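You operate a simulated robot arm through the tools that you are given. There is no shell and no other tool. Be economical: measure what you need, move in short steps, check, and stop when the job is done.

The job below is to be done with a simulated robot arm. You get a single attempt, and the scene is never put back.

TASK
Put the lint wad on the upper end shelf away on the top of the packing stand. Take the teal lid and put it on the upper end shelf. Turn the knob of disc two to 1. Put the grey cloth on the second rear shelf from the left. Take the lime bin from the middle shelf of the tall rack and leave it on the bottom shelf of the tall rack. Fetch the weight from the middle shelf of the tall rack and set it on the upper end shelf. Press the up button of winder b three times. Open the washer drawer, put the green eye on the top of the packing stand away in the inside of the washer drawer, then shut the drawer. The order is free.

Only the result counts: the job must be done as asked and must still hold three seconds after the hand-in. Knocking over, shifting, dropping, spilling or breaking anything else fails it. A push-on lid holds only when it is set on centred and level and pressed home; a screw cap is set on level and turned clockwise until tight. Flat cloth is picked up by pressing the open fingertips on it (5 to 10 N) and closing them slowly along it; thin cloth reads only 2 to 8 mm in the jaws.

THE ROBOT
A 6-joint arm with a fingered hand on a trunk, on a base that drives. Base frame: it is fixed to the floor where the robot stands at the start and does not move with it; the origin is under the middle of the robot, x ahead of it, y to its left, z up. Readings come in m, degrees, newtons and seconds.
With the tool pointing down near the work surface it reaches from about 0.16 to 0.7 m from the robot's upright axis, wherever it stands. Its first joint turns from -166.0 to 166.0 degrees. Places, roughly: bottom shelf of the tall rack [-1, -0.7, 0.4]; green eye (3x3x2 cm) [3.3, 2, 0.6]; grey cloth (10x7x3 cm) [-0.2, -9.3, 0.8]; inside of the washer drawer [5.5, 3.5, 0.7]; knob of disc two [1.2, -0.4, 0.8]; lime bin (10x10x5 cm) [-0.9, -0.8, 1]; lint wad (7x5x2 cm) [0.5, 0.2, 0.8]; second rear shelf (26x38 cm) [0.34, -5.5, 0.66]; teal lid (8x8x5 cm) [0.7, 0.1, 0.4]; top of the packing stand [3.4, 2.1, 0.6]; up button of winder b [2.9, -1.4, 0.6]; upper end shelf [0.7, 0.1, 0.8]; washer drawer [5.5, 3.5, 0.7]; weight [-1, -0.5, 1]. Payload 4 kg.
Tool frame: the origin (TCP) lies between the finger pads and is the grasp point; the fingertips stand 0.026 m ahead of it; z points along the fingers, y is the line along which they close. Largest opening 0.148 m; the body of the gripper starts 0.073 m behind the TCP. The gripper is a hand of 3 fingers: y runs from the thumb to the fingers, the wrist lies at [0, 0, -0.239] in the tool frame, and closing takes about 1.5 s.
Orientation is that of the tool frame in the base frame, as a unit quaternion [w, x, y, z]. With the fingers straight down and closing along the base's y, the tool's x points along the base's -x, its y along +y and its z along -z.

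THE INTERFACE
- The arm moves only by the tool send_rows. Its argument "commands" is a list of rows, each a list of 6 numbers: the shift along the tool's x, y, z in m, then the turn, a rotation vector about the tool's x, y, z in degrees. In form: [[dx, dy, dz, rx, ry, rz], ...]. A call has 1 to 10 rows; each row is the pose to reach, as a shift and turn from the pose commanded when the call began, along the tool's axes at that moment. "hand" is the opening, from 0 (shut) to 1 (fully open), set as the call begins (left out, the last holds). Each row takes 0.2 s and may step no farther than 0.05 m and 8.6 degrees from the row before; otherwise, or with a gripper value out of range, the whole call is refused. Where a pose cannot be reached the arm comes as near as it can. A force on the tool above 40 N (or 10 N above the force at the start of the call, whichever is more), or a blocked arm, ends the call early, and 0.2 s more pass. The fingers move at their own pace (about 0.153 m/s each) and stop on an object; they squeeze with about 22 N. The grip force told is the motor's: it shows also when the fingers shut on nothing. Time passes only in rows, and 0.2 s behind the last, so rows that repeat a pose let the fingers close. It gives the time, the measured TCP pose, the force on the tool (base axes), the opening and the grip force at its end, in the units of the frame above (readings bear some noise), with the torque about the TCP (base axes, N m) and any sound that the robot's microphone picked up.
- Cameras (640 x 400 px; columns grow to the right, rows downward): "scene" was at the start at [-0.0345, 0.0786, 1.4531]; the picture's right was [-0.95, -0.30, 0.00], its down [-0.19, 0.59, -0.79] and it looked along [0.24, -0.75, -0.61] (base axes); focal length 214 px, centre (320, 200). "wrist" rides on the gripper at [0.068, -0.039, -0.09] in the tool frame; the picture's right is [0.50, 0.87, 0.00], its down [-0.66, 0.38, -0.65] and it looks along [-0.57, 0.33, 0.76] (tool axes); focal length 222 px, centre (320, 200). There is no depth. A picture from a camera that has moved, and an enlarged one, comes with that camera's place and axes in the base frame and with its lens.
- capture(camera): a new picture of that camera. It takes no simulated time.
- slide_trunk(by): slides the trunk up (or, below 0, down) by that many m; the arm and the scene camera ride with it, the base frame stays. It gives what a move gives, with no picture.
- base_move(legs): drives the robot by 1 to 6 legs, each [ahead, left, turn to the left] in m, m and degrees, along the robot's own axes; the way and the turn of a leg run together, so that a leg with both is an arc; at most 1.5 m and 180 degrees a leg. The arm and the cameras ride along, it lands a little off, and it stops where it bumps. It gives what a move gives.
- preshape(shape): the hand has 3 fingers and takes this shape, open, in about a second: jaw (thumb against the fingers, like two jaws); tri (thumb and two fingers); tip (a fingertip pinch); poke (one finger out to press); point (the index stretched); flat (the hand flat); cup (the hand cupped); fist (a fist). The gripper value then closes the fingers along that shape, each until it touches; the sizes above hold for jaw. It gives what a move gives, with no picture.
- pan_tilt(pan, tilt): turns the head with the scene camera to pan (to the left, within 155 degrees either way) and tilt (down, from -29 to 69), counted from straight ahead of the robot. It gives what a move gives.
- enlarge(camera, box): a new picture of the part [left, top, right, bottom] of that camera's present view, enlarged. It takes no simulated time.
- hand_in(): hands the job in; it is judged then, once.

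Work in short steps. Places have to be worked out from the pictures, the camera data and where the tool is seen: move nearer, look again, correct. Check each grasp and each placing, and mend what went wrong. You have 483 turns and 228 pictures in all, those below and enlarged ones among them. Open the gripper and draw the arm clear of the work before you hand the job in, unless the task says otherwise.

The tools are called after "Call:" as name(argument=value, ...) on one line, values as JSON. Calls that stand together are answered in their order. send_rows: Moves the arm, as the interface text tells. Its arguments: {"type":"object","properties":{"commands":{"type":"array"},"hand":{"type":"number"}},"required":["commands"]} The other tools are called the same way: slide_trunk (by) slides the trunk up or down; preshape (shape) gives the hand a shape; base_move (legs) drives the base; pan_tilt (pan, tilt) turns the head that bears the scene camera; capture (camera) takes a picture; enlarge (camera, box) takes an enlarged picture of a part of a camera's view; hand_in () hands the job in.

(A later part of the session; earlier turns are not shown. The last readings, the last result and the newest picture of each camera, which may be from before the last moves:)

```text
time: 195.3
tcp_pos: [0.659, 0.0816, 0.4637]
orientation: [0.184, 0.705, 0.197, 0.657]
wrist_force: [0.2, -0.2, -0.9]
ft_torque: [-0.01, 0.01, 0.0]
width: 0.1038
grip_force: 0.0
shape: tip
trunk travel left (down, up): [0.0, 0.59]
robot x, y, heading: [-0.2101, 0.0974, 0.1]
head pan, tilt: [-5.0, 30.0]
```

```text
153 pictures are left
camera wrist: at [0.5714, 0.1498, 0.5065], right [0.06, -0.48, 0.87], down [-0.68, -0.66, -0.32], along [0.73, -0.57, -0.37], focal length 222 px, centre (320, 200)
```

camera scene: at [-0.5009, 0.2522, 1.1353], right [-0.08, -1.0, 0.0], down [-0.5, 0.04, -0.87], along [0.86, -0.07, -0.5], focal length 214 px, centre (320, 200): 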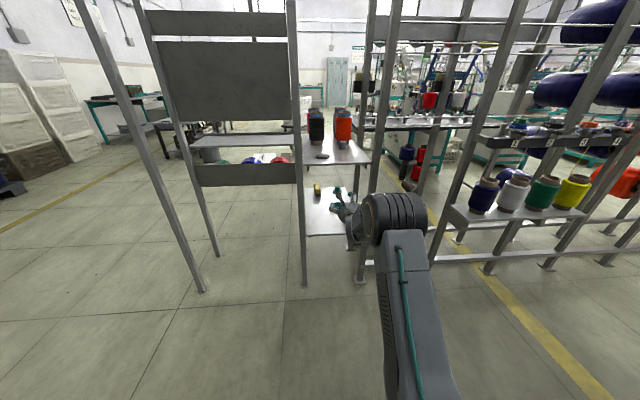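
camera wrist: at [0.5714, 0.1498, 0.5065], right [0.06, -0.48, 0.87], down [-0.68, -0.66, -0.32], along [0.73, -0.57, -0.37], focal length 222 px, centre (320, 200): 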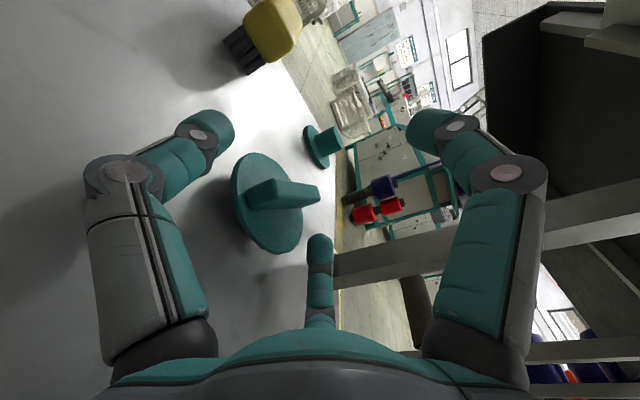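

Well aligned. Lower ~8 mm and close gently.

Call:
send_rows(commands=[[-0.007, -0.004, 0.008, 0, 0, 0]])

Call:
send_rows(commands=[[0, 0, 0, 0, 0, 0], [0, 0, 0, 0, 0, 0], [0, 0, 0, 0, 0, 0], [0, 0, 0, 0, 0, 0]], hand=0.35)

Call:
capture(camera="wrist")

```text
time: 195.7
tcp_pos: [0.6662, 0.0818, 0.4546]
orientation: [0.184, 0.704, 0.196, 0.657]
wrist_force: [0.0, 0.3, 0.1]
ft_torque: [-0.01, 0.01, -0.02]
width: 0.104
grip_force: 0.1
shape: tip
trunk travel left (down, up): [0.0, 0.59]
robot x, y, heading: [-0.2122, 0.0977, 0.2]
head pan, tilt: [-5.0, 30.0]
```

```text
time: 196.7
tcp_pos: [0.6651, 0.0816, 0.4533]
orientation: [0.184, 0.704, 0.197, 0.657]
wrist_force: [-0.2, -0.4, -0.7]
ft_torque: [-0.01, -0.03, -0.01]
width: 0.0522
grip_force: 0.0
shape: tip
trunk travel left (down, up): [0.0, 0.59]
robot x, y, heading: [-0.212, 0.0986, -0.0]
head pan, tilt: [-5.0, 30.0]
```

```text
152 pictures are left
camera wrist: at [0.5789, 0.1498, 0.4978], right [0.06, -0.48, 0.87], down [-0.68, -0.66, -0.32], along [0.73, -0.57, -0.37], focal length 222 px, centre (320, 200)
```

wrist: 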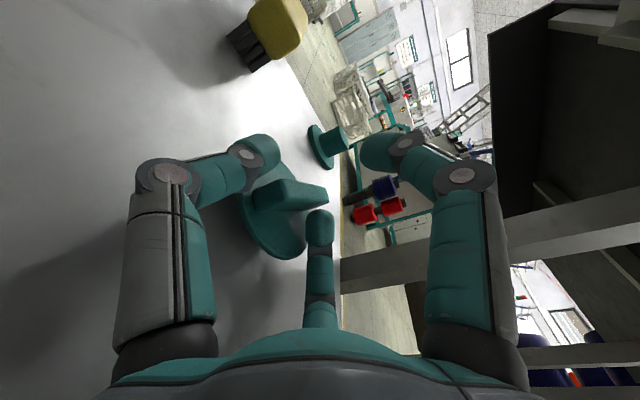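

No contact yet: fingers are above the disc, around the bar. Continue closing onto the bar.

Call:
send_rows(commands=[[0, 0, 0, 0, 0, 0], [0, 0, 0, 0, 0, 0], [0, 0, 0, 0, 0, 0], [0, 0, 0, 0, 0, 0], [0, 0, 0, 0, 0, 0]], hand=0.0)

Call:
capture(camera="wrist")

```text
time: 197.9
tcp_pos: [0.6657, 0.0804, 0.4547]
orientation: [0.184, 0.704, 0.196, 0.657]
wrist_force: [-0.5, -1.0, 1.7]
ft_torque: [0.01, -0.04, 0.02]
width: 0.0011
grip_force: 21.6
shape: tip
trunk travel left (down, up): [0.0, 0.59]
robot x, y, heading: [-0.2115, 0.0987, 0.2]
head pan, tilt: [-5.0, 30.0]
```

```text
151 pictures are left
camera wrist: at [0.5788, 0.1498, 0.498], right [0.06, -0.48, 0.87], down [-0.68, -0.66, -0.32], along [0.73, -0.57, -0.37], focal length 222 px, centre (320, 200)
```

wrist: 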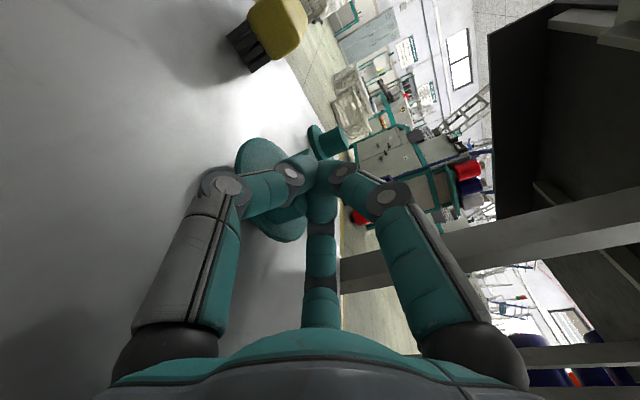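

Fingers closed above the bar; triangulation says disc top z≈0.412, bar top ≈0.438, centre (0.684,0.074). Raise, half-open, re-centre above the bar.

Call:
send_rows(commands=[[0.017, 0.0105, 0, 0, 0, 0], [0.014, 0.016, 0.006, 0, 0, 0]])

Call:
send_rows(commands=[[0, 0, 0, 0, 0, 0], [0, 0, 0, 0, 0, 0]], hand=0.38)

Call:
capture(camera="wrist")

```text
time: 198.5
tcp_pos: [0.6735, 0.0751, 0.4735]
orientation: [0.183, 0.705, 0.195, 0.657]
wrist_force: [-0.2, -0.2, -0.1]
ft_torque: [0.02, 0.0, -0.03]
width: 0.0009
grip_force: 22.2
shape: tip
trunk travel left (down, up): [0.0, 0.59]
robot x, y, heading: [-0.2093, 0.0991, 0.2]
head pan, tilt: [-5.0, 30.0]
```

```text
time: 199.1
tcp_pos: [0.6733, 0.0757, 0.4733]
orientation: [0.184, 0.704, 0.195, 0.657]
wrist_force: [-1.0, -0.3, 0.1]
ft_torque: [-0.01, 0.01, -0.03]
width: 0.0557
grip_force: 0.0
shape: tip
trunk travel left (down, up): [0.0, 0.59]
robot x, y, heading: [-0.2084, 0.0983, 0.2]
head pan, tilt: [-5.0, 30.0]
```

```text
150 pictures are left
camera wrist: at [0.5864, 0.1435, 0.5176], right [0.06, -0.48, 0.87], down [-0.68, -0.66, -0.32], along [0.73, -0.57, -0.37], focal length 222 px, centre (320, 200)
```

wrist: 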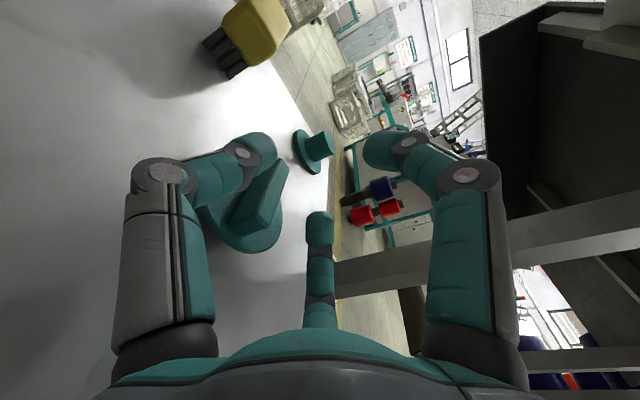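

Bar is now ~27° off the x-axis, centre ≈(0.69,0.08). Descend around it and close.

Call:
send_rows(commands=[[-0.01, -0.01, 0.006, 0, 0, 0], [-0.019, -0.016, 0.01, 0, 0, 0], [-0.0275, -0.0214, 0.01, 0, 0, 0]])

Call:
send_rows(commands=[[0, 0, 0, 0, 0, 0], [0, 0, 0, 0, 0, 0], [0, 0, 0, 0, 0, 0], [0, 0, 0, 0, 0, 0]], hand=0.0)

Call:
capture(camera="wrist")

```text
time: 199.9
tcp_pos: [0.6811, 0.0824, 0.4459]
orientation: [0.185, 0.701, 0.196, 0.661]
wrist_force: [-4.8, 4.9, 20.6]
ft_torque: [0.54, 0.07, 0.08]
width: 0.0547
grip_force: 0.0
shape: tip
trunk travel left (down, up): [0.0, 0.59]
robot x, y, heading: [-0.2116, 0.1016, 0.0]
head pan, tilt: [-5.0, 30.0]
```

```text
time: 200.9
tcp_pos: [0.6804, 0.0786, 0.4421]
orientation: [0.183, 0.703, 0.197, 0.659]
wrist_force: [3.2, 3.4, 26.8]
ft_torque: [0.43, -0.26, -0.01]
width: 0.0167
grip_force: 22.1
shape: tip
trunk travel left (down, up): [0.0, 0.59]
robot x, y, heading: [-0.2112, 0.1002, 0.2]
head pan, tilt: [-5.0, 30.0]
```

```text
149 pictures are left
camera wrist: at [0.5939, 0.1474, 0.4858], right [0.06, -0.48, 0.87], down [-0.68, -0.66, -0.32], along [0.73, -0.57, -0.36], focal length 222 px, centre (320, 200)
```

wrist: 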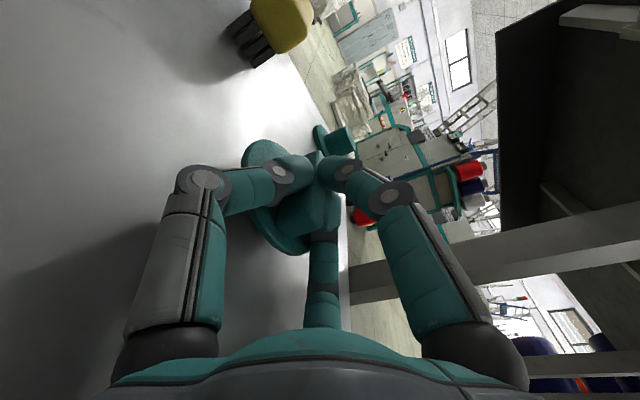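

Gripped the bar (17 mm). Lift slightly and check.

Call:
send_rows(commands=[[0.008, 0.005, 0, 0, 0, 0], [0.017, 0.0105, 0, 0, 0, 0], [0.034, 0.02, 0, 0, 0, 0]])

Call:
capture(camera="wrist")

```text
time: 201.7
tcp_pos: [0.6833, 0.0781, 0.4759]
orientation: [0.182, 0.705, 0.197, 0.656]
wrist_force: [-0.4, 0.4, -1.1]
ft_torque: [-0.01, -0.01, 0.01]
width: 0.0169
grip_force: 22.8
shape: tip
trunk travel left (down, up): [0.0, 0.59]
robot x, y, heading: [-0.2123, 0.098, 0.3]
head pan, tilt: [-5.0, 30.0]
```

```text
148 pictures are left
camera wrist: at [0.5969, 0.1471, 0.5207], right [0.06, -0.48, 0.87], down [-0.68, -0.66, -0.32], along [0.73, -0.57, -0.37], focal length 222 px, centre (320, 200)
```

wrist: 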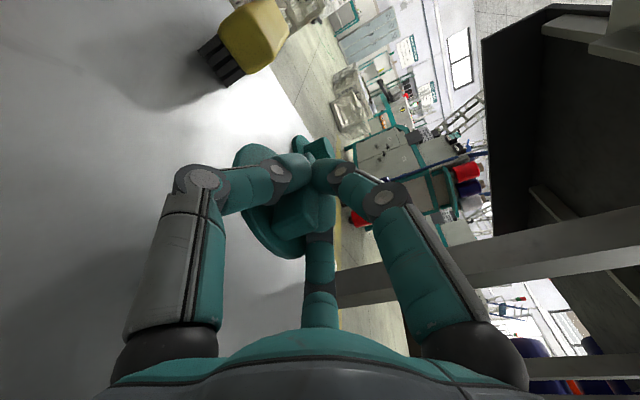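

The lid lifts with the hand. Back out and raise the trunk.

Call:
send_rows(commands=[[0.017, 0.01, 0, 0, 0, 0], [0.034, 0.02, 0, 0, 0, 0]])

Call:
base_move(legs=[[-0.4, 0, -0.2]])

Call:
slide_trunk(by=0.42)

Call:
capture(camera="wrist")

Call:
capture(camera="scene")

```text
time: 202.3
tcp_pos: [0.6871, 0.0801, 0.5189]
orientation: [0.183, 0.705, 0.197, 0.657]
wrist_force: [-0.8, -0.6, -0.4]
ft_torque: [-0.02, 0.01, 0.05]
width: 0.0169
grip_force: 21.7
shape: tip
trunk travel left (down, up): [0.0, 0.59]
robot x, y, heading: [-0.2127, 0.1035, 0.0]
head pan, tilt: [-5.0, 30.0]
```

```text
time: 204.8
tcp_pos: [0.2888, 0.0762, 0.5181]
orientation: [0.186, 0.705, 0.194, 0.657]
wrist_force: [-0.2, -0.2, -0.5]
ft_torque: [-0.01, -0.03, -0.03]
width: 0.0169
grip_force: 21.7
shape: tip
trunk travel left (down, up): [0.0, 0.59]
robot x, y, heading: [-0.61, 0.1017, -0.1]
head pan, tilt: [-5.0, 30.0]
```

```text
refused: 0.42 is not a number from -0.4 to 0.4
```

```text
147 pictures are left
camera wrist: at [0.2028, 0.1442, 0.5621], right [0.06, -0.48, 0.87], down [-0.68, -0.66, -0.32], along [0.73, -0.58, -0.37], focal length 222 px, centre (320, 200)
```

wrist: 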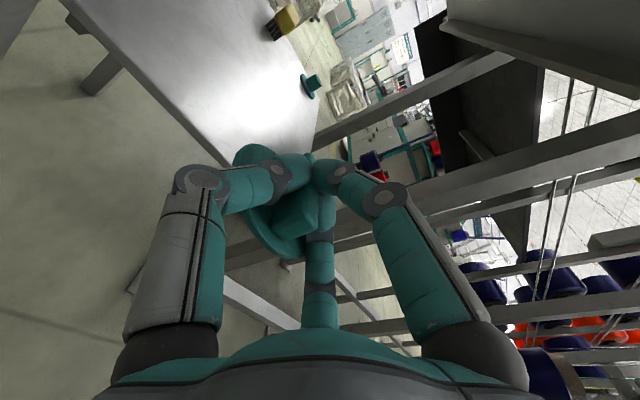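

```text
146 pictures are left
camera scene: at [-0.5789, 0.2528, 1.0653], right [-0.09, -1.0, 0.0], down [-0.5, 0.05, -0.87], along [0.86, -0.08, -0.5], focal length 214 px, centre (320, 200)
```

scene: 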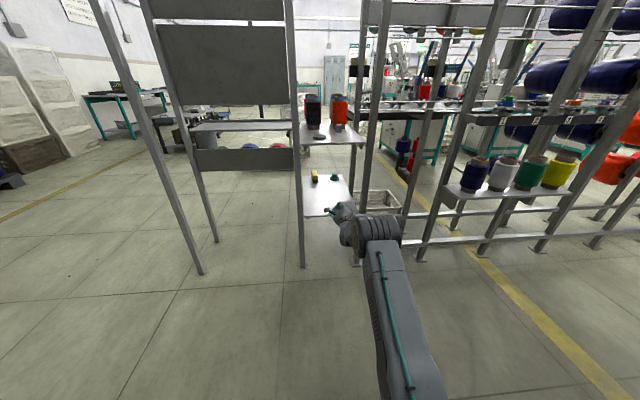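

Lid held. Raise the trunk in 0.39 and check the view of the upper shelf.

Call:
slide_trunk(by=0.39)

Call:
send_rows(commands=[[0.008, 0.022, 0, 0, 0, 0], [0.016, 0.044, 0, 0, 0, 0]])

Call:
base_move(legs=[[0.12, 0, 0.1]])

Call:
enlarge(camera="scene", box=[270, 130, 390, 280])

Call:
capture(camera="wrist")

```text
time: 208.5
tcp_pos: [0.2899, 0.0754, 0.9082]
orientation: [0.184, 0.705, 0.195, 0.657]
wrist_force: [-0.4, -0.4, 0.2]
ft_torque: [0.0, -0.05, -0.03]
width: 0.0171
grip_force: 21.5
shape: tip
trunk travel left (down, up): [-0.39, 0.2]
robot x, y, heading: [-0.6067, 0.0987, -0.3]
head pan, tilt: [-5.0, 30.0]
```

```text
time: 209.1
tcp_pos: [0.2919, 0.0458, 0.9452]
orientation: [0.185, 0.705, 0.194, 0.656]
wrist_force: [0.5, 0.4, -0.6]
ft_torque: [0.01, 0.05, 0.0]
width: 0.0171
grip_force: 21.9
shape: tip
trunk travel left (down, up): [-0.39, 0.2]
robot x, y, heading: [-0.6126, 0.101, -0.4]
head pan, tilt: [-5.0, 30.0]
```

```text
time: 210.4
tcp_pos: [0.4149, 0.0491, 0.9437]
orientation: [0.185, 0.705, 0.194, 0.656]
wrist_force: [0.4, 0.3, 0.2]
ft_torque: [0.01, -0.02, 0.0]
width: 0.0169
grip_force: 21.8
shape: tip
trunk travel left (down, up): [-0.39, 0.2]
robot x, y, heading: [-0.4905, 0.0971, -0.2]
head pan, tilt: [-5.0, 30.0]
```

```text
2.67 times, centred on (330, 205) of scene
camera zoom: at [-0.4574, 0.2525, 1.4553], right [-0.09, -1.0, 0.0], down [-0.5, 0.04, -0.87], along [0.86, -0.08, -0.5], focal length 572 px, centre (293, 187)
```

zoom: 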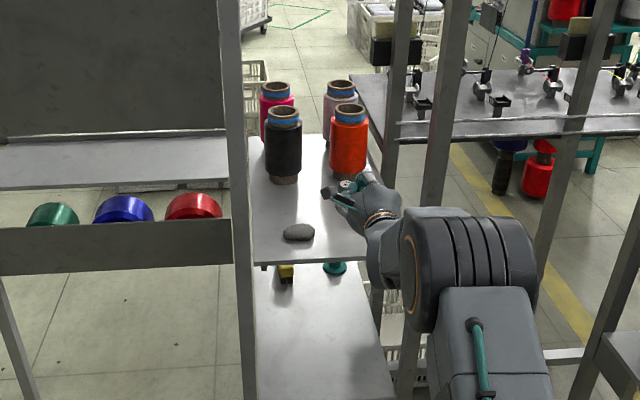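

```text
144 pictures are left
camera wrist: at [0.3278, 0.117, 0.9882], right [0.06, -0.48, 0.87], down [-0.68, -0.66, -0.32], along [0.73, -0.58, -0.37], focal length 222 px, centre (320, 200)
```

wrist: 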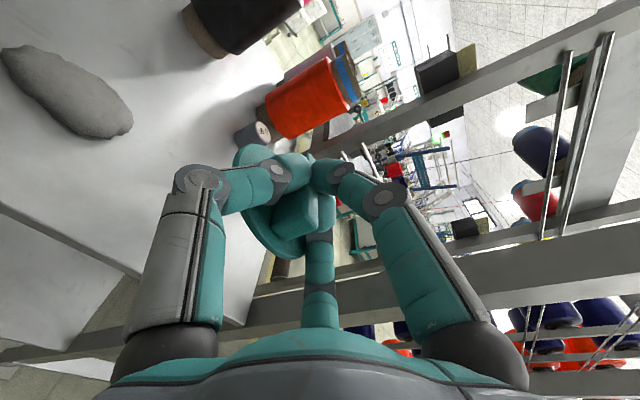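

Good. Move in 0.075, then lower to the shelf in steps at (0.50,0.04).

Call:
base_move(legs=[[0.075, 0, 0.1]])

Call:
send_rows(commands=[[-0.034, -0.008, 0, 0, 0, 0], [-0.062, -0.026, 0, 0, 0, 0], [-0.074, -0.034, 0, 0, 0, 0]])

Call:
capture(camera="wrist")

```text
time: 211.4
tcp_pos: [0.4894, 0.0491, 0.9435]
orientation: [0.184, 0.705, 0.196, 0.657]
wrist_force: [-1.1, -0.4, -0.1]
ft_torque: [0.02, 0.0, -0.01]
width: 0.0166
grip_force: 21.9
shape: tip
trunk travel left (down, up): [-0.39, 0.2]
robot x, y, heading: [-0.4113, 0.0976, -0.0]
head pan, tilt: [-5.0, 30.0]
```

```text
time: 212.2
tcp_pos: [0.4823, 0.0399, 0.8633]
orientation: [0.185, 0.705, 0.196, 0.656]
wrist_force: [-0.1, -0.2, -0.6]
ft_torque: [0.02, 0.0, 0.01]
width: 0.0171
grip_force: 22.3
shape: tip
trunk travel left (down, up): [-0.39, 0.2]
robot x, y, heading: [-0.4139, 0.0983, -0.3]
head pan, tilt: [-5.0, 30.0]
```

```text
143 pictures are left
camera wrist: at [0.395, 0.1085, 0.9074], right [0.06, -0.48, 0.87], down [-0.68, -0.66, -0.32], along [0.73, -0.58, -0.37], focal length 222 px, centre (320, 200)
```

wrist: 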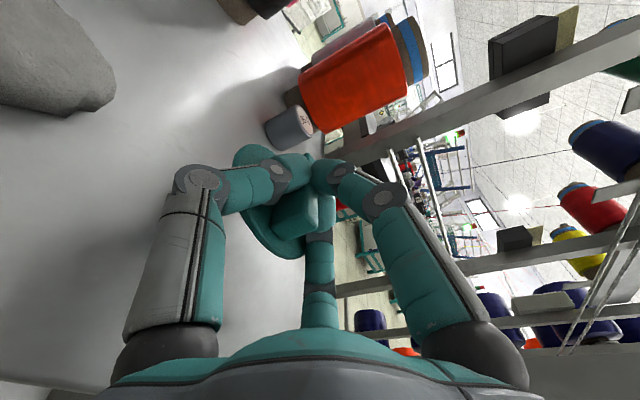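

Continue lowering in small steps.

Call:
send_rows(commands=[[-0.0034, -0.002, 0, 0, 0, 0], [-0.0068, -0.004, 0, 0, 0, 0], [-0.0103, -0.0062, 0, 0, 0, 0]])

Call:
send_rows(commands=[[-0.0026, -0.0015, 0, 0, 0, 0]])

Call:
send_rows(commands=[[-0.0026, -0.0015, 0, 0, 0, 0]])

```text
time: 213.0
tcp_pos: [0.4821, 0.0397, 0.851]
orientation: [0.184, 0.705, 0.196, 0.657]
wrist_force: [-0.7, 1.1, 0.0]
ft_torque: [0.0, 0.0, 0.05]
width: 0.0167
grip_force: 22.2
shape: tip
trunk travel left (down, up): [-0.39, 0.2]
robot x, y, heading: [-0.4159, 0.1026, -0.1]
head pan, tilt: [-5.0, 30.0]
```

```text
time: 213.4
tcp_pos: [0.4819, 0.0397, 0.8487]
orientation: [0.184, 0.704, 0.196, 0.657]
wrist_force: [-0.9, 0.2, 0.4]
ft_torque: [0.05, 0.0, -0.03]
width: 0.0173
grip_force: 21.6
shape: tip
trunk travel left (down, up): [-0.39, 0.2]
robot x, y, heading: [-0.4177, 0.0967, -0.1]
head pan, tilt: [-5.0, 30.0]
```

```text
time: 213.8
tcp_pos: [0.4823, 0.0388, 0.8482]
orientation: [0.184, 0.704, 0.196, 0.657]
wrist_force: [-1.8, 0.7, 5.6]
ft_torque: [0.04, -0.12, -0.01]
width: 0.0169
grip_force: 22.0
shape: tip
trunk travel left (down, up): [-0.39, 0.2]
robot x, y, heading: [-0.4153, 0.0982, -0.1]
head pan, tilt: [-5.0, 30.0]
```

Contact (5.6 N) at z=0.848. Open modestly, then look.

Call:
send_rows(commands=[[0, 0, 0, 0, 0, 0], [0, 0, 0, 0, 0, 0]], hand=0.36)

Call:
send_rows(commands=[[0.017, 0.0105, 0, 0, 0, 0], [0.034, 0.021, 0, 0, 0, 0], [0.051, 0.031, -0.01, 0, 0, 0]])

Call:
capture(camera="wrist")

```text
time: 214.4
tcp_pos: [0.4821, 0.0387, 0.8467]
orientation: [0.184, 0.705, 0.195, 0.657]
wrist_force: [-0.3, -0.6, 4.4]
ft_torque: [0.0, -0.01, -0.03]
width: 0.052
grip_force: 0.0
shape: tip
trunk travel left (down, up): [-0.39, 0.2]
robot x, y, heading: [-0.4125, 0.0966, 0.1]
head pan, tilt: [-5.0, 30.0]
```

```text
time: 215.2
tcp_pos: [0.4748, 0.0373, 0.9066]
orientation: [0.183, 0.705, 0.195, 0.657]
wrist_force: [0.1, -0.5, -0.6]
ft_torque: [0.0, 0.0, -0.03]
width: 0.0529
grip_force: 0.1
shape: tip
trunk travel left (down, up): [-0.39, 0.2]
robot x, y, heading: [-0.4144, 0.0994, -0.1]
head pan, tilt: [-5.0, 30.0]
```

```text
142 pictures are left
camera wrist: at [0.3886, 0.107, 0.95], right [0.06, -0.48, 0.87], down [-0.68, -0.66, -0.32], along [0.73, -0.58, -0.37], focal length 222 px, centre (320, 200)
```

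wrist: 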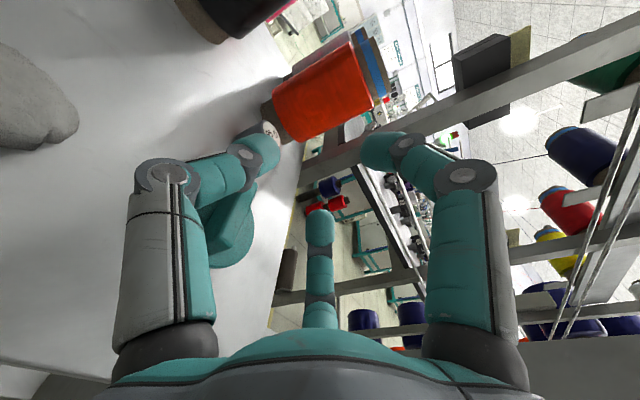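

Lid is released. Back away and verify.

Call:
base_move(legs=[[-0.35, 0, 0]])

Call:
enlarge(camera="scene", box=[270, 130, 390, 280])

```text
time: 217.5
tcp_pos: [0.1207, 0.0352, 0.9074]
orientation: [0.186, 0.705, 0.194, 0.656]
wrist_force: [0.0, 0.6, 0.2]
ft_torque: [0.0, 0.02, -0.01]
width: 0.0532
grip_force: 0.1
shape: tip
trunk travel left (down, up): [-0.39, 0.2]
robot x, y, heading: [-0.7665, 0.1004, -0.7]
head pan, tilt: [-5.0, 30.0]
```

```text
2.67 times, centred on (330, 205) of scene
camera zoom: at [-0.7358, 0.2536, 1.4553], right [-0.09, -1.0, 0.0], down [-0.5, 0.05, -0.87], along [0.86, -0.08, -0.5], focal length 572 px, centre (293, 187)
```

zoom: 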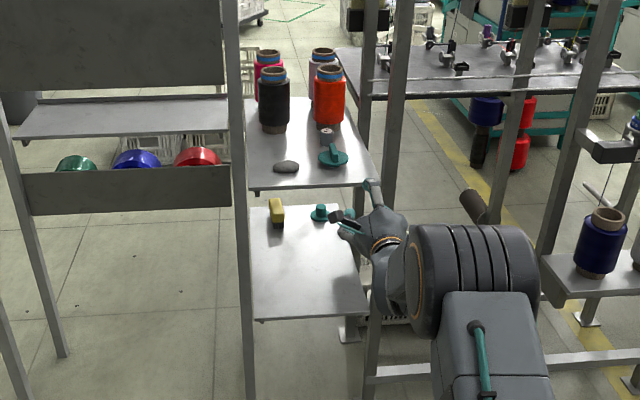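

Lid and weight are both on the upper shelf. Now convert back to tool-down: pitch down to 50°, unroll.

Call:
send_rows(commands=[[-0.015, -0.012, -0.02, 1.8, -6.4, 4.2], [-0.031, -0.025, -0.04, 3.7, -12.8, 8.4], [-0.046, -0.037, -0.06, 5.5, -19.2, 12.6], [-0.061, -0.05, -0.081, 7.4, -25.5, 16.7], [-0.076, -0.062, -0.101, 9.2, -31.9, 20.9], [-0.092, -0.075, -0.121, 11.1, -38.3, 25.1], [-0.107, -0.087, -0.141, 12.9, -44.7, 29.3]])

Call:
send_rows(commands=[[-0.0011, -0.0216, -0.001, 5.2, 0, -6.1], [-0.0046, -0.0427, -0.0039, 10.4, 0, -12.2], [-0.0102, -0.063, -0.0087, 15.6, 0, -18.2], [-0.0179, -0.0821, -0.0153, 20.8, 0, -24.3], [-0.0276, -0.0996, -0.0236, 26, 0, -30.4], [-0.039, -0.1152, -0.0333, 31.2, 0, -36.5], [-0.0519, -0.1285, -0.0444, 36.4, 0, -42.6], [-0.0662, -0.1393, -0.0566, 41.6, 0, -48.6], [-0.0814, -0.1474, -0.0696, 46.8, 0, -54.7], [-0.0974, -0.1526, -0.0833, 52, 0, -60.8]])

Call:
send_rows(commands=[[-0.0011, -0.0216, -0.001, 5.2, 0, -6.1], [-0.0046, -0.0427, -0.0039, 10.4, 0, -12.2], [-0.0102, -0.063, -0.0087, 15.6, 0, -18.2], [-0.0179, -0.0821, -0.0153, 20.8, 0, -24.3], [-0.0276, -0.0996, -0.0236, 26, 0, -30.4], [-0.039, -0.1152, -0.0333, 31.2, 0, -36.5], [-0.0519, -0.1285, -0.0444, 36.4, 0, -42.6], [-0.0662, -0.1393, -0.0566, 41.6, 0, -48.6], [-0.0814, -0.1474, -0.0696, 46.8, 0, -54.7], [-0.0974, -0.1526, -0.0833, 52, 0, -60.8]])

```text
time: 219.1
tcp_pos: [-0.0292, 0.0552, 0.7823]
orientation: [0.001, 0.94, -0.001, 0.342]
wrist_force: [0.1, 0.4, -0.1]
ft_torque: [0.02, 0.01, 0.01]
width: 0.0528
grip_force: 0.0
shape: tip
trunk travel left (down, up): [-0.39, 0.2]
robot x, y, heading: [-0.7692, 0.1013, -0.4]
head pan, tilt: [-5.0, 30.0]
```

```text
time: 221.3
tcp_pos: [-0.1565, 0.2088, 0.7817]
orientation: [-0.227, 0.719, 0.603, 0.262]
wrist_force: [0.5, 0.9, 0.3]
ft_torque: [0.01, -0.01, 0.01]
width: 0.0531
grip_force: 0.0
shape: tip
trunk travel left (down, up): [-0.39, 0.2]
robot x, y, heading: [-0.7667, 0.0998, -0.3]
head pan, tilt: [-5.0, 30.0]
```

```text
time: 223.5
tcp_pos: [-0.3281, 0.1086, 0.7827]
orientation: [-0.346, 0.162, 0.922, 0.059]
wrist_force: [0.1, 0.0, -0.3]
ft_torque: [-0.04, -0.01, 0.02]
width: 0.053
grip_force: 0.0
shape: tip
trunk travel left (down, up): [-0.39, 0.2]
robot x, y, heading: [-0.7656, 0.1013, -0.6]
head pan, tilt: [-5.0, 30.0]
```

Clean. Finish the last 20° and uncurl to vertical.

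Call:
send_rows(commands=[[-0.0011, -0.0216, -0.001, 5.2, 0, -6.1], [-0.0046, -0.0427, -0.0039, 10.4, 0, -12.2], [-0.0071, -0.053, -0.0061, 13, 0, -15.2]])

Call:
send_rows(commands=[[-0.033, 0, -0.002, 0, -8, 0], [-0.066, 0, -0.009, 0, -16, 0], [-0.097, 0, -0.021, 0, -24, 0], [-0.127, 0, -0.036, 0, -32, 0], [-0.154, 0, -0.056, 0, -40, 0]])

```text
time: 224.3
tcp_pos: [-0.3367, 0.0543, 0.7813]
orientation: [-0.351, -0.001, 0.937, 0.0]
wrist_force: [-0.5, 0.5, 0.1]
ft_torque: [-0.02, -0.01, 0.0]
width: 0.0534
grip_force: 0.0
shape: tip
trunk travel left (down, up): [-0.39, 0.2]
robot x, y, heading: [-0.7683, 0.1003, -0.3]
head pan, tilt: [-5.0, 30.0]
```

```text
time: 225.5
tcp_pos: [-0.1759, 0.0558, 0.7293]
orientation: [-0.012, 0.0, 1.0, 0.025]
wrist_force: [0.4, -0.2, -0.1]
ft_torque: [0.01, -0.02, 0.05]
width: 0.0531
grip_force: 0.0
shape: tip
out of reach, approached as far as the arm can: row 3, 4, 5
trunk travel left (down, up): [-0.39, 0.2]
robot x, y, heading: [-0.7693, 0.1009, -0.5]
head pan, tilt: [-5.0, 30.0]
```

Tool-down recovered. Next the lime bin: drive into the aisle alongside the rack, facing -y, and raise the trunk.

Call:
base_move(legs=[[0.45, 0, 0], [0, 0, -89.5], [0.85, 0, 0]])

Call:
slide_trunk(by=0.2)

Call:
pan_tilt(pan=-85, tilt=45)

Call:
capture(camera="scene")

```text
time: 236.1
tcp_pos: [-0.3416, -1.3312, 0.7313]
orientation: [0.008, 0.701, 0.712, 0.027]
wrist_force: [0.0, 0.1, 0.1]
ft_torque: [0.05, -0.02, 0.0]
width: 0.053
grip_force: 0.0
shape: tip
trunk travel left (down, up): [-0.39, 0.2]
robot x, y, heading: [-0.3016, -0.7409, -89.4]
head pan, tilt: [-5.0, 30.0]
```

```text
time: 238.2
tcp_pos: [-0.3403, -1.3311, 0.93]
orientation: [0.008, 0.701, 0.712, 0.026]
wrist_force: [0.0, 0.4, -0.4]
ft_torque: [0.01, 0.0, 0.01]
width: 0.0532
grip_force: 0.1
shape: tip
trunk travel left (down, up): [-0.59, 0.0]
robot x, y, heading: [-0.3078, -0.7399, -89.4]
head pan, tilt: [-5.0, 30.0]
```

```text
time: 239.8
tcp_pos: [-0.3413, -1.3313, 0.9295]
orientation: [0.007, 0.702, 0.711, 0.027]
wrist_force: [0.0, 0.0, -0.1]
ft_torque: [0.01, 0.01, 0.03]
width: 0.0534
grip_force: 0.0
shape: tip
trunk travel left (down, up): [-0.59, 0.0]
robot x, y, heading: [-0.3032, -0.7405, -89.3]
head pan, tilt: [-85.0, 45.0]
```

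```text
140 pictures are left
camera scene: at [-0.2254, -0.6869, 1.6327], right [-0.1, 1.0, 0.0], down [0.7, 0.07, -0.71], along [-0.7, -0.07, -0.71], focal length 214 px, centre (320, 200)
```

scene: 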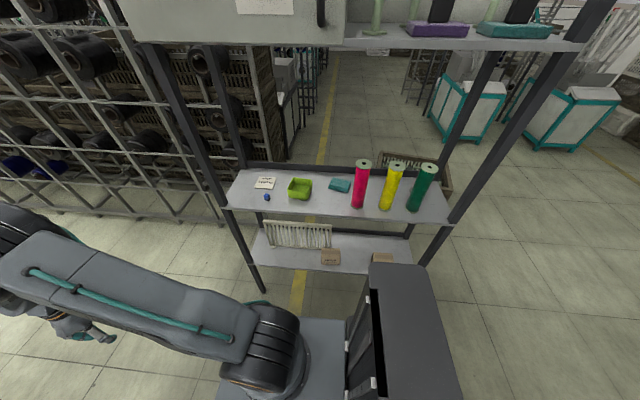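

The view shows the rack clearly. Swing the arm toward the rack side (first 45°) while raising.

Call:
send_rows(commands=[[0.016, -0.044, -0.015, 0, 0, 4.5], [0.034, -0.086, -0.029, 0, 0, 9], [0.055, -0.126, -0.044, 0, 0, 13.5], [0.079, -0.163, -0.058, 0, 0, 18], [0.105, -0.198, -0.072, 0, 0, 22.5], [0.134, -0.23, -0.085, 0, 0, 27], [0.165, -0.259, -0.099, 0, 0, 31.5], [0.198, -0.285, -0.112, 0, 0, 36], [0.232, -0.308, -0.125, 0, 0, 40.5], [0.268, -0.328, -0.138, 0, 0, 45]], hand=1.0)

```text
time: 242.0
tcp_pos: [-0.6794, -1.0701, 1.0586]
orientation: [-0.002, 0.921, 0.388, 0.028]
wrist_force: [0.4, -1.0, 0.9]
ft_torque: [0.03, -0.01, -0.01]
width: 0.1476
grip_force: 0.0
shape: tip
trunk travel left (down, up): [-0.59, 0.0]
robot x, y, heading: [-0.3079, -0.7396, -89.5]
head pan, tilt: [-85.0, 45.0]
```

Clean. Continue the arc another 40°.

Call:
send_rows(commands=[[0.002, -0.044, 0, 0, 0, 5], [0.0076, -0.087, 0, 0, 0, 10], [0.017, -0.129, 0, 0, 0, 15], [0.03, -0.171, 0, 0, 0, 20], [0.047, -0.211, 0, 0, 0, 25], [0.067, -0.25, 0, 0, 0, 30], [0.09, -0.287, 0, 0, 0, 35], [0.117, -0.321, 0, 0, 0, 40]])

Call:
base_move(legs=[[0.09, 0, -0.5]])

Call:
capture(camera="wrist")

```text
time: 243.8
tcp_pos: [-0.8274, -0.7616, 1.0595]
orientation: [-0.011, 0.998, 0.05, 0.025]
wrist_force: [-0.5, 0.4, 0.5]
ft_torque: [0.01, -0.02, -0.01]
width: 0.1479
grip_force: 0.1
shape: tip
trunk travel left (down, up): [-0.59, 0.0]
robot x, y, heading: [-0.3029, -0.7384, -89.3]
head pan, tilt: [-85.0, 45.0]
```

```text
time: 244.9
tcp_pos: [-0.8277, -0.8503, 1.0596]
orientation: [-0.011, 0.999, 0.046, 0.025]
wrist_force: [-0.1, 0.4, -0.1]
ft_torque: [-0.02, 0.02, 0.01]
width: 0.148
grip_force: 0.1
shape: tip
trunk travel left (down, up): [-0.59, 0.0]
robot x, y, heading: [-0.3084, -0.833, -90.0]
head pan, tilt: [-85.0, 45.0]
```

```text
139 pictures are left
camera wrist: at [-0.7681, -0.8078, 1.1537], right [0.58, -0.82, 0.01], down [-0.65, -0.45, 0.61], along [-0.5, -0.36, -0.79], focal length 222 px, centre (320, 200)
```

wrist: 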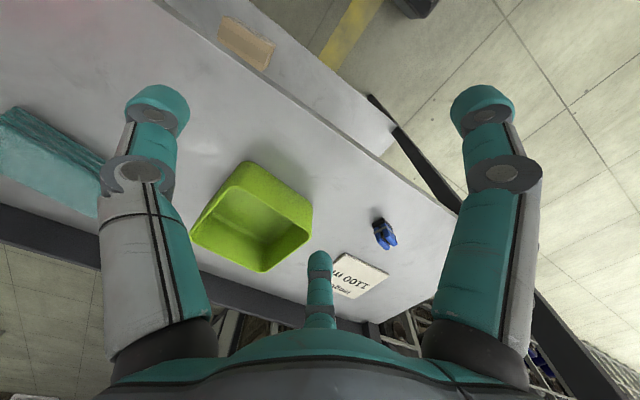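

Bin centre ≈(-0.932,-0.845). Move over it then down with the hand fully open.

Call:
send_rows(commands=[[-0.035, -0.005, 0, 0, 0, 0], [-0.07, -0.01, 0, 0, 0, 0], [-0.101, -0.0145, -0.004, 0, -2, 0]])

Call:
capture(camera="wrist")

```text
time: 245.7
tcp_pos: [-0.9297, -0.8459, 1.06]
orientation: [-0.009, 0.999, 0.047, 0.008]
wrist_force: [-0.2, 0.0, 0.3]
ft_torque: [0.02, 0.01, -0.01]
width: 0.1479
grip_force: 0.1
shape: tip
trunk travel left (down, up): [-0.59, 0.0]
robot x, y, heading: [-0.3072, -0.8301, -89.7]
head pan, tilt: [-85.0, 45.0]
```

```text
138 pictures are left
camera wrist: at [-0.8676, -0.8024, 1.1513], right [0.58, -0.82, -0.01], down [-0.63, -0.45, 0.64], along [-0.52, -0.36, -0.77], focal length 222 px, centre (320, 200)
```

wrist: 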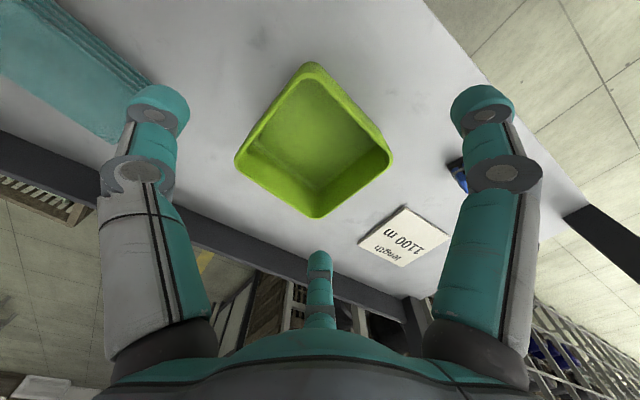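

Centred over the bin. Descend.

Call:
send_rows(commands=[[-0.01, 0.001, 0.03, 0, 0, 0], [-0.01, 0.001, 0.06, 0, 0, 0], [-0.01, 0.001, 0.08, 0, 0, 0]])

Call:
capture(camera="wrist")

```text
time: 246.5
tcp_pos: [-0.94, -0.8459, 0.978]
orientation: [-0.01, 0.999, 0.046, 0.007]
wrist_force: [-0.5, 0.3, 0.3]
ft_torque: [-0.02, 0.05, 0.01]
width: 0.148
grip_force: 0.1
shape: tip
trunk travel left (down, up): [-0.59, 0.0]
robot x, y, heading: [-0.3041, -0.8313, -90.1]
head pan, tilt: [-85.0, 45.0]
```

```text
137 pictures are left
camera wrist: at [-0.8762, -0.8024, 1.0706], right [0.58, -0.82, -0.01], down [-0.63, -0.45, 0.64], along [-0.52, -0.36, -0.77], focal length 222 px, centre (320, 200)
```

wrist: 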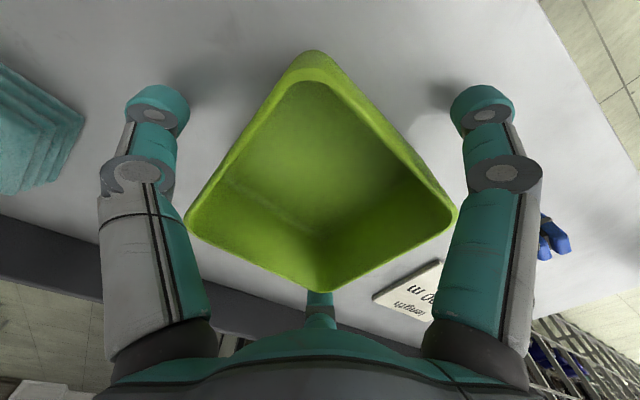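

Straddled without contact. Close.

Call:
send_rows(commands=[[0, 0, 0, 0, 0, 0], [0, 0, 0, 0, 0, 0], [0, 0, 0, 0, 0, 0], [0, 0, 0, 0, 0, 0], [0, 0, 0, 0, 0, 0], [0, 0, 0, 0, 0, 0]], hand=0.3)

Call:
capture(camera="wrist")

```text
time: 247.9
tcp_pos: [-0.9385, -0.8459, 0.9793]
orientation: [-0.01, 0.999, 0.047, 0.008]
wrist_force: [0.0, -0.4, -0.8]
ft_torque: [0.0, 0.06, 0.01]
width: 0.1022
grip_force: 22.1
shape: tip
trunk travel left (down, up): [-0.59, 0.0]
robot x, y, heading: [-0.3064, -0.832, -89.7]
head pan, tilt: [-85.0, 45.0]
```

```text
136 pictures are left
camera wrist: at [-0.8762, -0.8024, 1.0708], right [0.58, -0.82, -0.01], down [-0.63, -0.45, 0.64], along [-0.52, -0.36, -0.77], focal length 222 px, centre (320, 200)
```

wrist: 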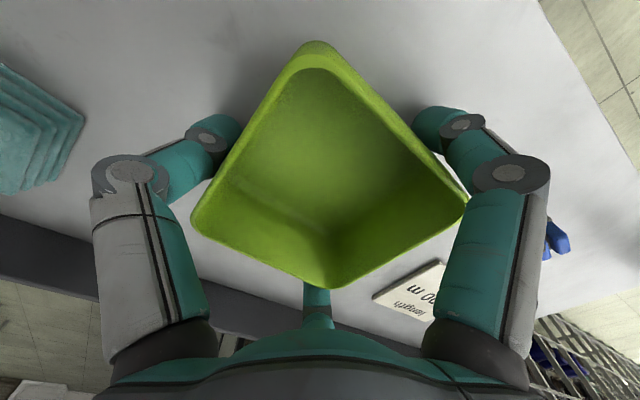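

Gripped (102 mm). Lift and retract into the aisle.

Call:
send_rows(commands=[[0, 0, -0.02, 0, 0, 0], [0, 0, -0.05, 0, 0, 0], [0, 0, -0.08, 0, 0, 0]])

Call:
capture(camera="wrist")

```text
time: 248.7
tcp_pos: [-0.9406, -0.8465, 1.0596]
orientation: [-0.01, 0.999, 0.047, 0.008]
wrist_force: [-0.2, 0.3, -2.0]
ft_torque: [-0.01, 0.01, 0.03]
width: 0.1022
grip_force: 22.1
shape: tip
trunk travel left (down, up): [-0.59, 0.0]
robot x, y, heading: [-0.3086, -0.8315, -90.2]
head pan, tilt: [-85.0, 45.0]
```

```text
135 pictures are left
camera wrist: at [-0.8773, -0.8036, 1.1505], right [0.58, -0.81, -0.01], down [-0.63, -0.45, 0.64], along [-0.52, -0.36, -0.77], focal length 222 px, centre (320, 200)
```

wrist: 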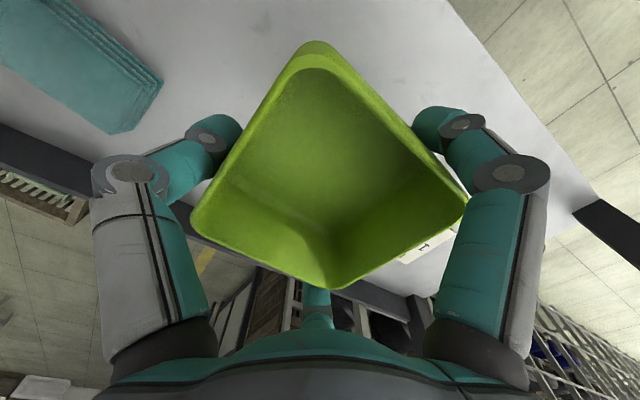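

Held. Retract from the rack, lower the trunk, and shift to y≈-0.55.

Call:
send_rows(commands=[[0.045, 0, 0, 0, 0, 0], [0.09, 0, 0, 0, 0, 0], [0.135, 0, 0, 0, 0, 0], [0.17, 0, 0, 0, 0, 0]])

Call:
base_move(legs=[[0, 0.1, 0]])

Call:
slide_trunk(by=-0.4)

Call:
slide_trunk(by=-0.1)

Call:
base_move(legs=[[-0.28, 0, 0]])

Call:
capture(camera="wrist")

Call:
capture(camera="scene")

```text
time: 249.7
tcp_pos: [-0.7764, -0.8291, 1.0715]
orientation: [0.004, 0.999, 0.047, 0.01]
wrist_force: [0.8, -0.1, -2.0]
ft_torque: [-0.03, 0.04, 0.02]
width: 0.102
grip_force: 22.4
shape: tip
out of reach, approached as far as the arm can: row 3, 4
trunk travel left (down, up): [-0.59, 0.0]
robot x, y, heading: [-0.3038, -0.835, -90.1]
head pan, tilt: [-85.0, 45.0]
```

```text
time: 250.8
tcp_pos: [-0.6778, -0.8298, 1.0717]
orientation: [0.005, 0.999, 0.048, 0.01]
wrist_force: [-0.5, -0.3, -1.5]
ft_torque: [-0.05, 0.04, -0.02]
width: 0.1019
grip_force: 22.0
shape: tip
trunk travel left (down, up): [-0.59, 0.0]
robot x, y, heading: [-0.2024, -0.8311, -89.9]
head pan, tilt: [-85.0, 45.0]
```

```text
time: 254.7
tcp_pos: [-0.678, -0.8293, 0.6715]
orientation: [0.004, 0.999, 0.047, 0.01]
wrist_force: [-1.4, 0.2, -1.8]
ft_torque: [-0.02, 0.03, 0.04]
width: 0.102
grip_force: 21.7
shape: tip
trunk travel left (down, up): [-0.19, 0.4]
robot x, y, heading: [-0.2058, -0.8316, -90.0]
head pan, tilt: [-85.0, 45.0]
```

```text
time: 256.0
tcp_pos: [-0.6776, -0.8298, 0.5726]
orientation: [0.005, 0.999, 0.048, 0.01]
wrist_force: [0.5, 0.0, -0.9]
ft_torque: [0.02, -0.02, -0.02]
width: 0.1019
grip_force: 22.0
shape: tip
trunk travel left (down, up): [-0.09, 0.5]
robot x, y, heading: [-0.2054, -0.8336, -89.8]
head pan, tilt: [-85.0, 45.0]
```

```text
time: 257.9
tcp_pos: [-0.6785, -0.5488, 0.5725]
orientation: [0.004, 0.999, 0.047, 0.01]
wrist_force: [-0.2, 0.8, -1.5]
ft_torque: [0.03, -0.01, -0.02]
width: 0.1021
grip_force: 22.3
shape: tip
trunk travel left (down, up): [-0.09, 0.5]
robot x, y, heading: [-0.2044, -0.5531, -90.1]
head pan, tilt: [-85.0, 45.0]
```

```text
134 pictures are left
camera wrist: at [-0.6158, -0.5024, 0.6633], right [0.58, -0.82, 0.02], down [-0.63, -0.43, 0.64], along [-0.52, -0.38, -0.77], focal length 222 px, centre (320, 200)
```

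wrist: 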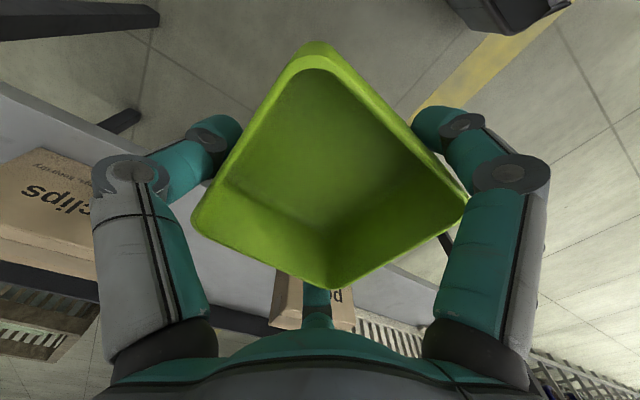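

```text
133 pictures are left
camera scene: at [-0.1251, -0.498, 1.1327], right [-0.09, 1.0, 0.0], down [0.7, 0.06, -0.71], along [-0.7, -0.06, -0.71], focal length 214 px, centre (320, 200)
```

scene: 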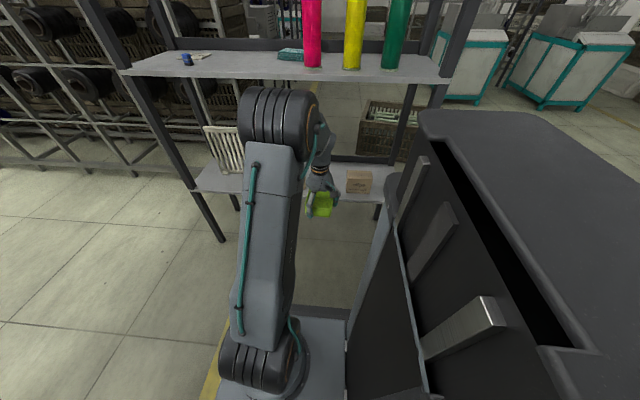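

Free gap on the bottom shelf is y -0.67..-0.385. Lower fully, then drive right 0.2 toward the rack.

Call:
slide_trunk(by=-0.09)

Call:
base_move(legs=[[-0.012, -0.15, 0]])

Call:
capture(camera="scene")

```text
time: 259.2
tcp_pos: [-0.679, -0.5474, 0.4818]
orientation: [0.004, 0.999, 0.047, 0.011]
wrist_force: [0.1, 0.8, -1.7]
ft_torque: [0.0, 0.02, -0.01]
width: 0.102
grip_force: 21.8
shape: tip
trunk travel left (down, up): [0.0, 0.59]
robot x, y, heading: [-0.2046, -0.552, -89.9]
head pan, tilt: [-85.0, 45.0]
```

```text
time: 260.6
tcp_pos: [-0.8251, -0.5387, 0.4814]
orientation: [0.004, 0.999, 0.048, 0.011]
wrist_force: [1.1, -0.1, -2.1]
ft_torque: [0.0, 0.03, 0.01]
width: 0.1019
grip_force: 21.3
shape: tip
trunk travel left (down, up): [0.0, 0.59]
robot x, y, heading: [-0.355, -0.539, -89.8]
head pan, tilt: [-85.0, 45.0]
```

```text
132 pictures are left
camera scene: at [-0.2732, -0.486, 1.0427], right [-0.09, 1.0, 0.0], down [0.7, 0.06, -0.71], along [-0.7, -0.06, -0.71], focal length 214 px, centre (320, 200)
```

scene: 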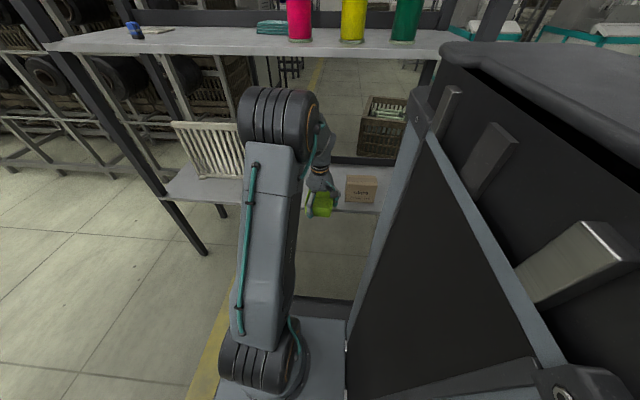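

Extend the arm into the bottom shelf.

Call:
send_rows(commands=[[-0.045, 0, 0, 0, 0, 0], [-0.09, 0, 0, 0, 0, 0], [-0.135, 0, 0, 0, 0, 0]])

Call:
capture(camera="wrist")

Call:
capture(camera="scene")

```text
time: 261.4
tcp_pos: [-0.9588, -0.5506, 0.478]
orientation: [0.003, 0.999, 0.048, 0.01]
wrist_force: [4.5, 0.8, 10.3]
ft_torque: [0.48, 0.22, -0.19]
width: 0.1015
grip_force: 22.0
shape: tip
trunk travel left (down, up): [0.0, 0.59]
robot x, y, heading: [-0.3524, -0.5391, -90.0]
head pan, tilt: [-85.0, 45.0]
```

```text
131 pictures are left
camera wrist: at [-0.8969, -0.5042, 0.5688], right [0.58, -0.81, 0.02], down [-0.63, -0.44, 0.64], along [-0.52, -0.38, -0.76], focal length 222 px, centre (320, 200)
```

wrist: 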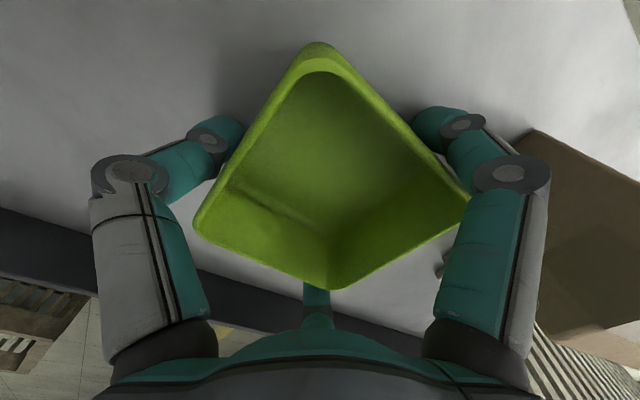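

```text
130 pictures are left
camera scene: at [-0.2722, -0.4861, 1.0429], right [-0.09, 1.0, 0.0], down [0.7, 0.06, -0.71], along [-0.7, -0.06, -0.71], focal length 214 px, centre (320, 200)
```

scene: 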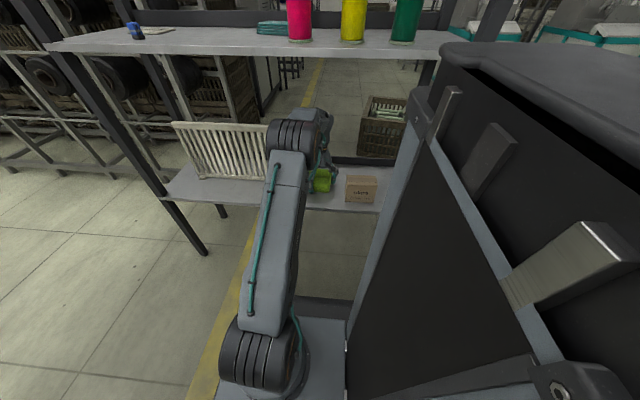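

Slight contact: the shelf is nearer z≈0.443. Lift 1 cm, shift +y 2.5 cm away from the parts box, then lower again.

Call:
send_rows(commands=[[0, 0, -0.012, 0, 0, 0], [0, -0.025, -0.012, 0, 0, 0], [0, -0.025, -0.012, 0, 0, 0]])

Call:
send_rows(commands=[[0, 0, 0.004, 0, 0, 0], [0, 0, 0.008, 0, 0, 0]])

```text
time: 262.2
tcp_pos: [-0.9627, -0.5256, 0.4908]
orientation: [0.003, 0.999, 0.048, 0.011]
wrist_force: [0.8, 0.6, -2.5]
ft_torque: [-0.01, 0.03, 0.04]
width: 0.1013
grip_force: 22.0
shape: tip
trunk travel left (down, up): [0.0, 0.59]
robot x, y, heading: [-0.35, -0.5366, -89.9]
head pan, tilt: [-85.0, 45.0]
```

```text
time: 262.8
tcp_pos: [-0.9622, -0.5259, 0.4825]
orientation: [0.004, 0.999, 0.048, 0.011]
wrist_force: [0.6, 0.3, -1.9]
ft_torque: [0.0, 0.04, 0.0]
width: 0.1012
grip_force: 22.5
shape: tip
trunk travel left (down, up): [0.0, 0.59]
robot x, y, heading: [-0.355, -0.5342, -90.0]
head pan, tilt: [-85.0, 45.0]
```

Call:
send_rows(commands=[[0, 0, 0.003, 0, 0, 0], [0, 0, 0.005, 0, 0, 0]])

Call:
capture(camera="wrist")

```text
time: 263.4
tcp_pos: [-0.964, -0.5253, 0.4781]
orientation: [0.003, 0.999, 0.047, 0.011]
wrist_force: [0.5, -0.1, 1.8]
ft_torque: [0.21, 0.19, -0.02]
width: 0.1013
grip_force: 22.6
shape: tip
trunk travel left (down, up): [0.0, 0.59]
robot x, y, heading: [-0.353, -0.5355, -89.9]
head pan, tilt: [-85.0, 45.0]
```

```text
129 pictures are left
camera wrist: at [-0.9008, -0.4795, 0.57], right [0.58, -0.81, 0.02], down [-0.63, -0.44, 0.64], along [-0.52, -0.38, -0.77], focal length 222 px, centre (320, 200)
```

wrist: 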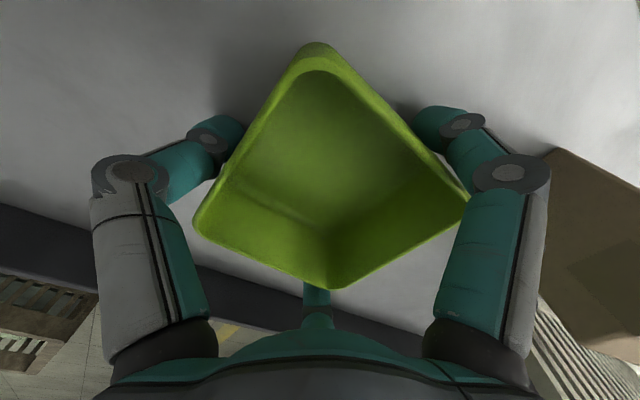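

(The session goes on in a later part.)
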